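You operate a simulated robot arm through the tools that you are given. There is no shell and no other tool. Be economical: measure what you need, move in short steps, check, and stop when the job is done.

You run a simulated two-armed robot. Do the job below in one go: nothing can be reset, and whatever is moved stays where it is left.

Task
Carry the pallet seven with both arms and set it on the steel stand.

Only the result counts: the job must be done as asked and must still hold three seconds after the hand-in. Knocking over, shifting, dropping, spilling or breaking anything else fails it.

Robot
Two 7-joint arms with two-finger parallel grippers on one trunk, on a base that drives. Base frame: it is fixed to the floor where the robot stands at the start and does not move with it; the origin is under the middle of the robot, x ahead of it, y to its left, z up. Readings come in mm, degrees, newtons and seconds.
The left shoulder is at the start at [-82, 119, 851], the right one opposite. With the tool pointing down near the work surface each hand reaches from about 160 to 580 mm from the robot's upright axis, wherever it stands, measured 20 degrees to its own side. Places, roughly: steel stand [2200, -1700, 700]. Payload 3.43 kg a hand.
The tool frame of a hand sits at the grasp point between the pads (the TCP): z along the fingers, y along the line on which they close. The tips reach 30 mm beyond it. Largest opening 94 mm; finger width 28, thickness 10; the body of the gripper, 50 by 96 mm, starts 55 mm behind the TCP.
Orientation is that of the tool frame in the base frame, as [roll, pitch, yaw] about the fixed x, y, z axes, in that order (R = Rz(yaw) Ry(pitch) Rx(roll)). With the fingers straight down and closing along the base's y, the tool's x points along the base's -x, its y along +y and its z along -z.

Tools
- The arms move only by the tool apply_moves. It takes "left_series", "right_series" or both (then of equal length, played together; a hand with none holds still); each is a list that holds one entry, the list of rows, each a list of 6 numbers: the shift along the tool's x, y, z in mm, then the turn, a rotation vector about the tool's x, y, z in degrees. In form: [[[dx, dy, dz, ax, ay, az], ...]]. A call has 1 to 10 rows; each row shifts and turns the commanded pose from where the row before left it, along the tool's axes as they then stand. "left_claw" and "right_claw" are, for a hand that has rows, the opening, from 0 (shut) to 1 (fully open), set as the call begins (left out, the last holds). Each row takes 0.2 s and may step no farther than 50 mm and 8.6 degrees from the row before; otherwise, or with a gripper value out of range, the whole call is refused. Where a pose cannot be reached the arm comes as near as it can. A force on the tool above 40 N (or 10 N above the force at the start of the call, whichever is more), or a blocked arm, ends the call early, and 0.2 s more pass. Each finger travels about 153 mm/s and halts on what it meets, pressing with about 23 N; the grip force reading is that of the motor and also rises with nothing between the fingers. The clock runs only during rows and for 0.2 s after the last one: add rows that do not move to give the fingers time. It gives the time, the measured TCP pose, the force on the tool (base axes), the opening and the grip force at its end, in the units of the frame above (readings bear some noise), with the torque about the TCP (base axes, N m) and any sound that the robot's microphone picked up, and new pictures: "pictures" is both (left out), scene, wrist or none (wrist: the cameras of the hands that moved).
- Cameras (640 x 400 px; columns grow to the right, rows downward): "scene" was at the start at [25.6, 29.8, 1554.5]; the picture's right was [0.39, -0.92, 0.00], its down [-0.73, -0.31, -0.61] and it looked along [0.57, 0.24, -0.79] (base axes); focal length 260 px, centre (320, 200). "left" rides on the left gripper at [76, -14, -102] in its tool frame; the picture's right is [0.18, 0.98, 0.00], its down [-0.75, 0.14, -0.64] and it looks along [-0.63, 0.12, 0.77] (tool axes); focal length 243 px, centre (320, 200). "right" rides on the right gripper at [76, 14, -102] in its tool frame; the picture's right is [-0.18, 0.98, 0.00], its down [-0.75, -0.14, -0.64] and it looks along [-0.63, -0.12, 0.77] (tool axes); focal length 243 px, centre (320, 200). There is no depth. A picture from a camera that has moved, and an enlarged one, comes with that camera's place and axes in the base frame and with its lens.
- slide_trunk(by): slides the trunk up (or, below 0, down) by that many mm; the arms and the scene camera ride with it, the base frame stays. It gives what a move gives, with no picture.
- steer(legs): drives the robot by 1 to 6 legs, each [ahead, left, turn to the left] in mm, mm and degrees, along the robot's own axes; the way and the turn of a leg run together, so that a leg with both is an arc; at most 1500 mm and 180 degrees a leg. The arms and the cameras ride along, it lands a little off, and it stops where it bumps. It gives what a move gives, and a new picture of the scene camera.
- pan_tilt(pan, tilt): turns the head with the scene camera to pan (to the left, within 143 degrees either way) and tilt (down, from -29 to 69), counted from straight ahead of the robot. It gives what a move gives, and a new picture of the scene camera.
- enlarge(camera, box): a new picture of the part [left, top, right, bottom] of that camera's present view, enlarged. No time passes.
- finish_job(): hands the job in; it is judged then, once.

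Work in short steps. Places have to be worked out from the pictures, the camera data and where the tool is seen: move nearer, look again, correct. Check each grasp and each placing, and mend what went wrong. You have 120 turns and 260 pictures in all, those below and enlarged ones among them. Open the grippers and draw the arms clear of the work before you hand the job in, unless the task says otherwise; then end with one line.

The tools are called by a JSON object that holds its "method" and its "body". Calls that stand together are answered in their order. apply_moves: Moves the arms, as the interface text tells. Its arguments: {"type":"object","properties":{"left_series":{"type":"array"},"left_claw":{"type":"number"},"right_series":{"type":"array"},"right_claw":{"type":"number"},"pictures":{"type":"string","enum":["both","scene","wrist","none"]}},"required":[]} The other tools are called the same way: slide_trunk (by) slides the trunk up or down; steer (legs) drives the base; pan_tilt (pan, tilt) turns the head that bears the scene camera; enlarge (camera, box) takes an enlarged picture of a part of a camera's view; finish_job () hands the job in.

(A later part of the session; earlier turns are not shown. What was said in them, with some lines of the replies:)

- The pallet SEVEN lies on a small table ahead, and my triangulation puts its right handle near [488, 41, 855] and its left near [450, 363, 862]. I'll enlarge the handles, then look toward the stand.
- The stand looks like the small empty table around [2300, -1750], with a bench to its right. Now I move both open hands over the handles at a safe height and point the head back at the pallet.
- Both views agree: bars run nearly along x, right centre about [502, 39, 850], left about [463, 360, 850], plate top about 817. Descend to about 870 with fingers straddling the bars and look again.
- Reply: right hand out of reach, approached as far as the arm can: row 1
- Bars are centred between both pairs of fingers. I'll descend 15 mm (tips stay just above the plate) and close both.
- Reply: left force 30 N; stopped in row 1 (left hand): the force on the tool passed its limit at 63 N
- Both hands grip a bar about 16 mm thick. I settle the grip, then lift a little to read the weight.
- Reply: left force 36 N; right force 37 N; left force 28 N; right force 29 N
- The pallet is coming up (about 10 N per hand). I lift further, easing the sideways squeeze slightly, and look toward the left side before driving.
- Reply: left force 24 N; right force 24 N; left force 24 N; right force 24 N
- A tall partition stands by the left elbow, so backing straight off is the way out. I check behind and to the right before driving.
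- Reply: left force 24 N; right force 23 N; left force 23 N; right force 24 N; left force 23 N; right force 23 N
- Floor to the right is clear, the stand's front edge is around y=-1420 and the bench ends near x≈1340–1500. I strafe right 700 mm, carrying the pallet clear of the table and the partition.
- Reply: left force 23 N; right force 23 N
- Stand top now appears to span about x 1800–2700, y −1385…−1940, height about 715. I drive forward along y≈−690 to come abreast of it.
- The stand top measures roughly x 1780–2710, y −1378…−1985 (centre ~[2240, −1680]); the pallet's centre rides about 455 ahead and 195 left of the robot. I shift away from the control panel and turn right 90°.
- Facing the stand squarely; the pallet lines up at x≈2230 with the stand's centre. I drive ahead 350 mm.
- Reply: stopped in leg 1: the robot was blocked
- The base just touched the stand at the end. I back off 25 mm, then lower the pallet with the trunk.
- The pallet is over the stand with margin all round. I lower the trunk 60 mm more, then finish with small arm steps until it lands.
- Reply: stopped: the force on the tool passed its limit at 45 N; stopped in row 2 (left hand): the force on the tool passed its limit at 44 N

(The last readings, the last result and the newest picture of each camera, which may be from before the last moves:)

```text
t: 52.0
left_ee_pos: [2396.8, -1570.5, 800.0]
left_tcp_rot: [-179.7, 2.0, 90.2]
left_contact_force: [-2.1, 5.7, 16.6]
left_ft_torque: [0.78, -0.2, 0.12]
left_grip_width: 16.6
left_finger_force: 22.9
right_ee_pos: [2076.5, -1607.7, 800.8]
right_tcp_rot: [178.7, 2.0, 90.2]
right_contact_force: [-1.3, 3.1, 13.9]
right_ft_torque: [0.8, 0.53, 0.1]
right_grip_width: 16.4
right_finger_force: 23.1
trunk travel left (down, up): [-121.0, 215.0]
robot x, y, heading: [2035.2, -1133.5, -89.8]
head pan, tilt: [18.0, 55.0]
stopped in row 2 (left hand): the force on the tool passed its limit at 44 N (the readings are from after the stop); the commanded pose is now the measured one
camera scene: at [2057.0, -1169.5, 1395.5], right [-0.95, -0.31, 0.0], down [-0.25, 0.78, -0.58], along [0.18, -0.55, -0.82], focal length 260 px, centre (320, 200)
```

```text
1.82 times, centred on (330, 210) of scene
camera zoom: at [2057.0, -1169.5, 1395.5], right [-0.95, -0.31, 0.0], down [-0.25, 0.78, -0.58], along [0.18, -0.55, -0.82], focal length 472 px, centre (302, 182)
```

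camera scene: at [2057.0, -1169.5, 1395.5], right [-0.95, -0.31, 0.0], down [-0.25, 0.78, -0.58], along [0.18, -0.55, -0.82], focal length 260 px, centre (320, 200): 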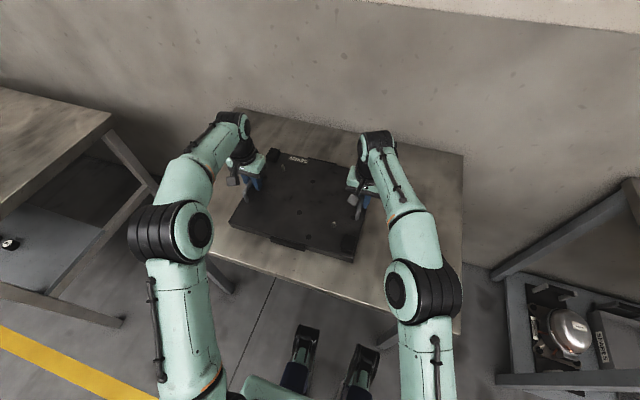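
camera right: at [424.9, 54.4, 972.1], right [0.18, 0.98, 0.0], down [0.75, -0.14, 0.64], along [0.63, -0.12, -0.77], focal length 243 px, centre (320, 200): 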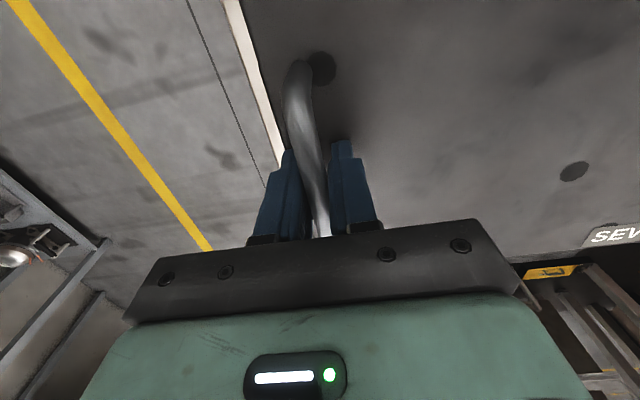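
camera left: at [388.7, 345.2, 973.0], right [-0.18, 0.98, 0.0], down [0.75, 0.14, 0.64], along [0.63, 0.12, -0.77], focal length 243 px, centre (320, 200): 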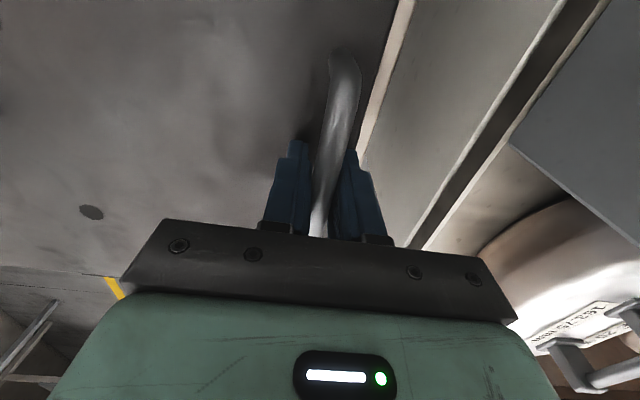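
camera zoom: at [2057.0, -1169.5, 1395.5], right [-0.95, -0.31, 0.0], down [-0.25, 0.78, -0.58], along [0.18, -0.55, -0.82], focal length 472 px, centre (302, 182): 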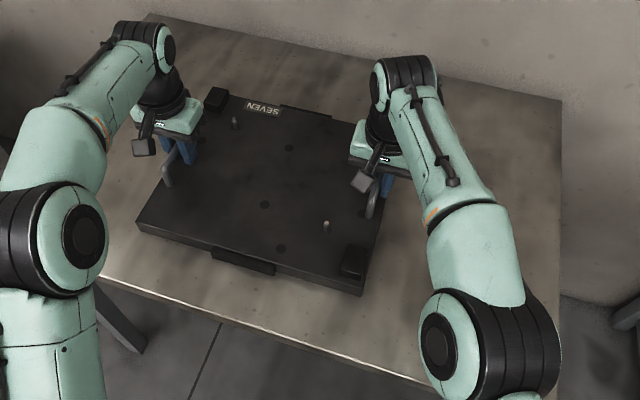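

The pallet has landed (stand top ≈740) and rests flat well inside the edges. I relieve the downward press a little, then open both grippers.

{"method": "apply_moves", "body": {"left_series": [[[0, 0, -2, 0, 0, 0], [0, 0, 0, 0, 0, 0]]], "right_series": [[[0, 0, -2, 0, 0, 0], [0, 0, 0, 0, 0, 0]]], "pictures": "none"}}

{"method": "apply_moves", "body": {"left_series": [[[0, 0, 0, 0, 0, 0], [0, 0, 0, 0, 0, 0], [0, 0, 0, 0, 0, 0], [0, 0, 0, 0, 0, 0]]], "right_series": [[[0, 0, 0, 0, 0, 0], [0, 0, 0, 0, 0, 0], [0, 0, 0, 0, 0, 0], [0, 0, 0, 0, 0, 0]]], "left_claw": 1, "right_claw": 1, "pictures": "both"}}

```text
t: 52.6
left_ee_pos: [2396.1, -1570.9, 800.8]
left_tcp_rot: [-179.9, 1.8, 90.3]
left_contact_force: [-4.2, 8.9, 11.2]
left_ft_torque: [-0.56, -0.25, 0.0]
left_grip_width: 16.5
left_finger_force: 23.1
right_ee_pos: [2076.2, -1608.7, 800.4]
right_tcp_rot: [179.0, 1.9, 90.3]
right_contact_force: [-0.9, 4.4, 8.2]
right_ft_torque: [-0.64, 0.11, 0.04]
right_grip_width: 16.5
right_finger_force: 22.6
trunk travel left (down, up): [-121.0, 215.0]
robot x, y, heading: [2032.8, -1132.4, -89.8]
head pan, tilt: [18.0, 55.0]
```

```text
t: 53.6
left_ee_pos: [2397.1, -1572.8, 800.9]
left_tcp_rot: [-179.8, 2.0, 90.3]
left_contact_force: [7.7, -0.7, 18.9]
left_ft_torque: [0.23, 0.67, -0.03]
left_grip_width: 89.8
left_finger_force: 0.1
right_ee_pos: [2077.5, -1607.5, 799.6]
right_tcp_rot: [178.9, 1.6, 90.3]
right_contact_force: [-1.0, -0.1, 0.6]
right_ft_torque: [0.04, -0.08, -0.05]
right_grip_width: 93.7
right_finger_force: 0.2
trunk travel left (down, up): [-121.0, 215.0]
robot x, y, heading: [2035.6, -1133.3, -90.0]
head pan, tilt: [18.0, 55.0]
camera scene: at [2058.1, -1171.1, 1395.7], right [-0.95, -0.31, 0.0], down [-0.26, 0.78, -0.57], along [0.18, -0.55, -0.82], focal length 260 px, centre (320, 200)
camera right: at [2088.3, -1529.3, 899.2], right [0.98, -0.18, 0.02], down [-0.15, -0.73, 0.66], along [-0.1, -0.65, -0.75], focal length 243 px, centre (320, 200)
camera left: at [2382.4, -1493.5, 899.8], right [0.98, 0.19, -0.01], down [0.15, -0.73, 0.67], along [0.12, -0.66, -0.74], focal length 243 px, centre (320, 200)
```

scene: 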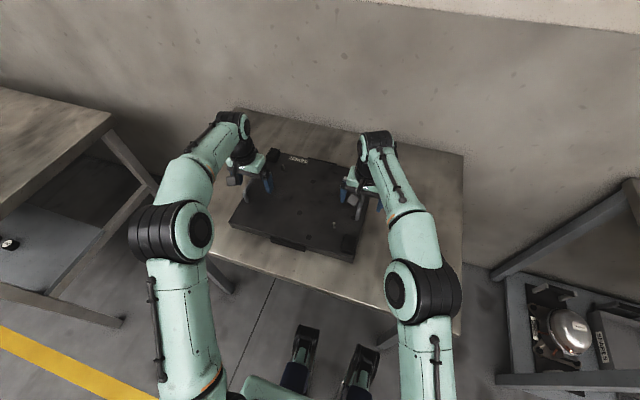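
right: 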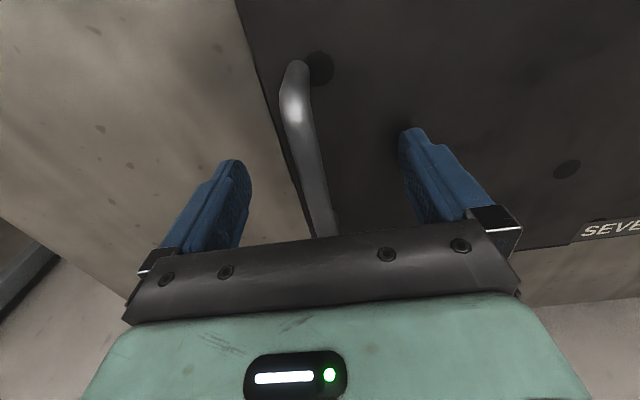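
left: 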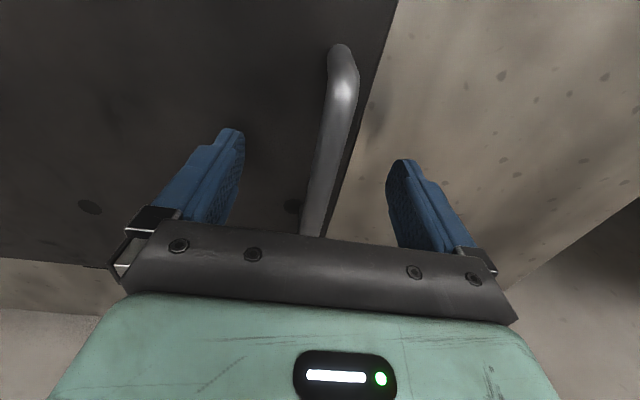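

Both bars are free between open fingers. I raise both hands straight up, clear of the handles.

{"method": "apply_moves", "body": {"left_series": [[[0, 0, -4, 0, 0, 0], [0, 0, -10, 0, 0, 0], [0, 0, -20, 0, 0, 0], [0, 0, -25, 0, 0, 0], [0, 0, -25, 0, 0, 0], [0, 0, -25, 0, 0, 0], [0, 0, 0, 0, 0, 0]]], "right_series": [[[0, 0, -4, 0, 0, 0], [0, 0, -10, 0, 0, 0], [0, 0, -20, 0, 0, 0], [0, 0, -25, 0, 0, 0], [0, 0, -25, 0, 0, 0], [0, 0, -25, 0, 0, 0], [0, 0, 0, 0, 0, 0]]], "pictures": "both"}}

```text
t: 55.2
left_ee_pos: [2395.6, -1569.6, 909.1]
left_tcp_rot: [-179.8, 1.8, 90.4]
left_contact_force: [0.0, -0.3, -0.2]
left_ft_torque: [-0.01, 0.01, 0.02]
left_grip_width: 94.2
left_finger_force: 0.1
right_ee_pos: [2067.1, -1589.7, 904.7]
right_tcp_rot: [178.9, 1.7, 90.3]
right_contact_force: [0.7, -0.7, 0.8]
right_ft_torque: [0.03, -0.01, 0.01]
right_grip_width: 93.9
right_finger_force: 0.0
right hand out of reach, approached as far as the arm can: row 5, 6
trunk travel left (down, up): [-121.0, 215.0]
robot x, y, heading: [2034.6, -1136.0, -90.0]
head pan, tilt: [18.0, 55.0]
camera scene: at [2058.2, -1172.3, 1395.6], right [-0.95, -0.31, 0.0], down [-0.26, 0.78, -0.57], along [0.18, -0.55, -0.82], focal length 260 px, centre (320, 200)
camera right: at [2078.3, -1509.7, 1004.1], right [0.98, -0.18, 0.02], down [-0.15, -0.74, 0.66], along [-0.1, -0.65, -0.75], focal length 243 px, centre (320, 200)
camera left: at [2381.0, -1490.0, 1008.4], right [0.98, 0.19, -0.01], down [0.15, -0.73, 0.66], along [0.12, -0.65, -0.75], focal length 243 px, centre (320, 200)
```

scene: 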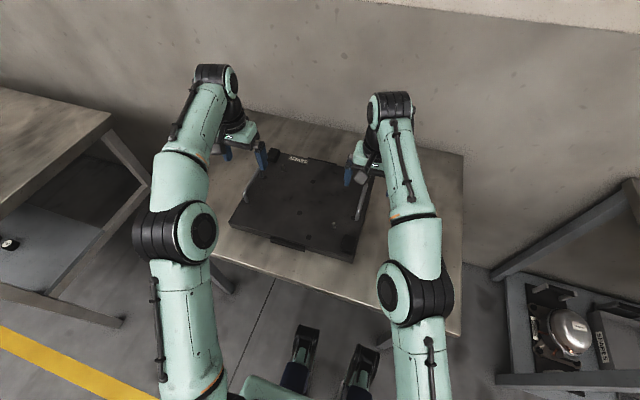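
right: 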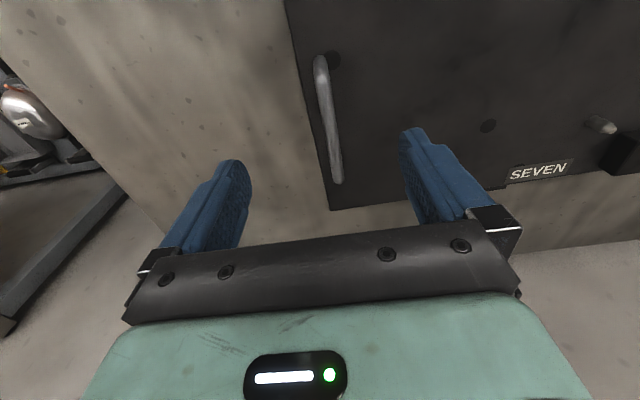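
left: 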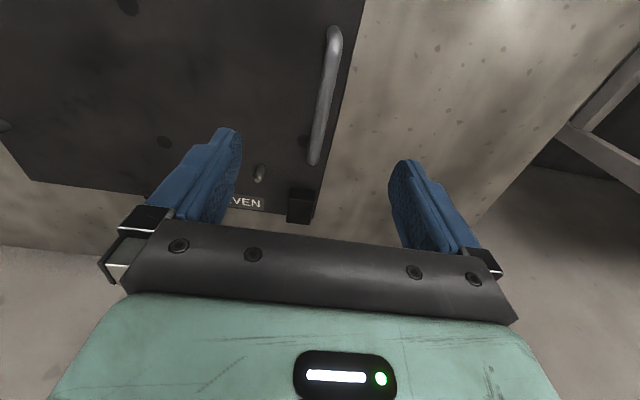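

Hands are well clear above the pallet, which lies flat on the stand. I back the robot away and take a final look.

{"method": "steer", "body": {"legs": [[-320, 0, 0]]}}

{"method": "enlarge", "body": {"camera": "scene", "box": [160, 20, 460, 260]}}

```text
t: 57.3
left_ee_pos: [2392.3, -1252.5, 908.7]
left_tcp_rot: [-179.9, 1.7, 90.0]
left_contact_force: [0.0, -0.4, 0.8]
left_ft_torque: [-0.01, 0.0, -0.01]
left_grip_width: 93.9
left_finger_force: 0.1
right_ee_pos: [2065.9, -1270.9, 904.0]
right_tcp_rot: [179.0, 1.6, 90.1]
right_contact_force: [0.0, 0.6, -0.7]
right_ft_torque: [0.01, -0.02, -0.03]
right_grip_width: 94.1
right_finger_force: 0.0
trunk travel left (down, up): [-121.0, 215.0]
robot x, y, heading: [2035.2, -817.7, -90.3]
head pan, tilt: [18.0, 55.0]
camera scene: at [2058.1, -854.5, 1395.7], right [-0.95, -0.31, 0.0], down [-0.25, 0.78, -0.57], along [0.18, -0.55, -0.82], focal length 260 px, centre (320, 200)
```

scene: 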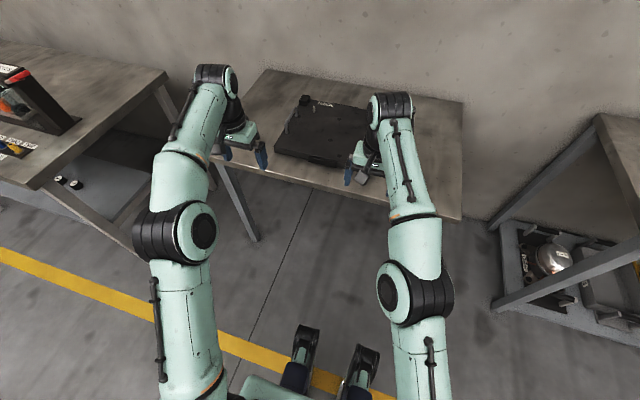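

```text
1.67 times, centred on (310, 140) of scene
camera zoom: at [2058.1, -854.5, 1395.7], right [-0.95, -0.31, 0.0], down [-0.25, 0.78, -0.57], along [0.18, -0.55, -0.82], focal length 432 px, centre (337, 300)
```

zoom: 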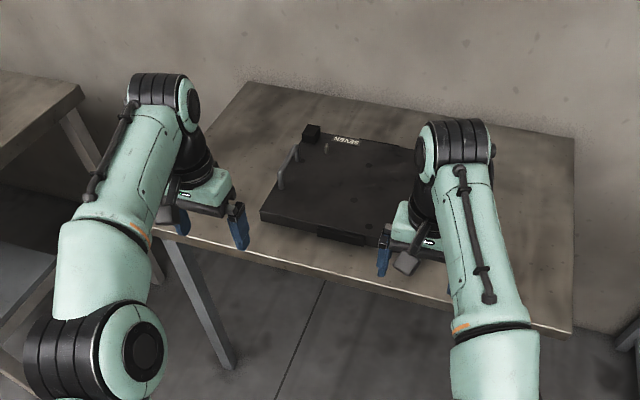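

The pallet sits flat on the steel stand with margin on every side, and the arms are clear with grippers open. I hand the job in.

{"method": "finish_job", "body": {}}

```text
The job is handed in.
```

Pallet seven is flat on the steel stand, both grippers open and the robot backed clear; the base touched the stand once on approach (I backed off about 25 mm), and the pictures show no sign that the stand shifted.
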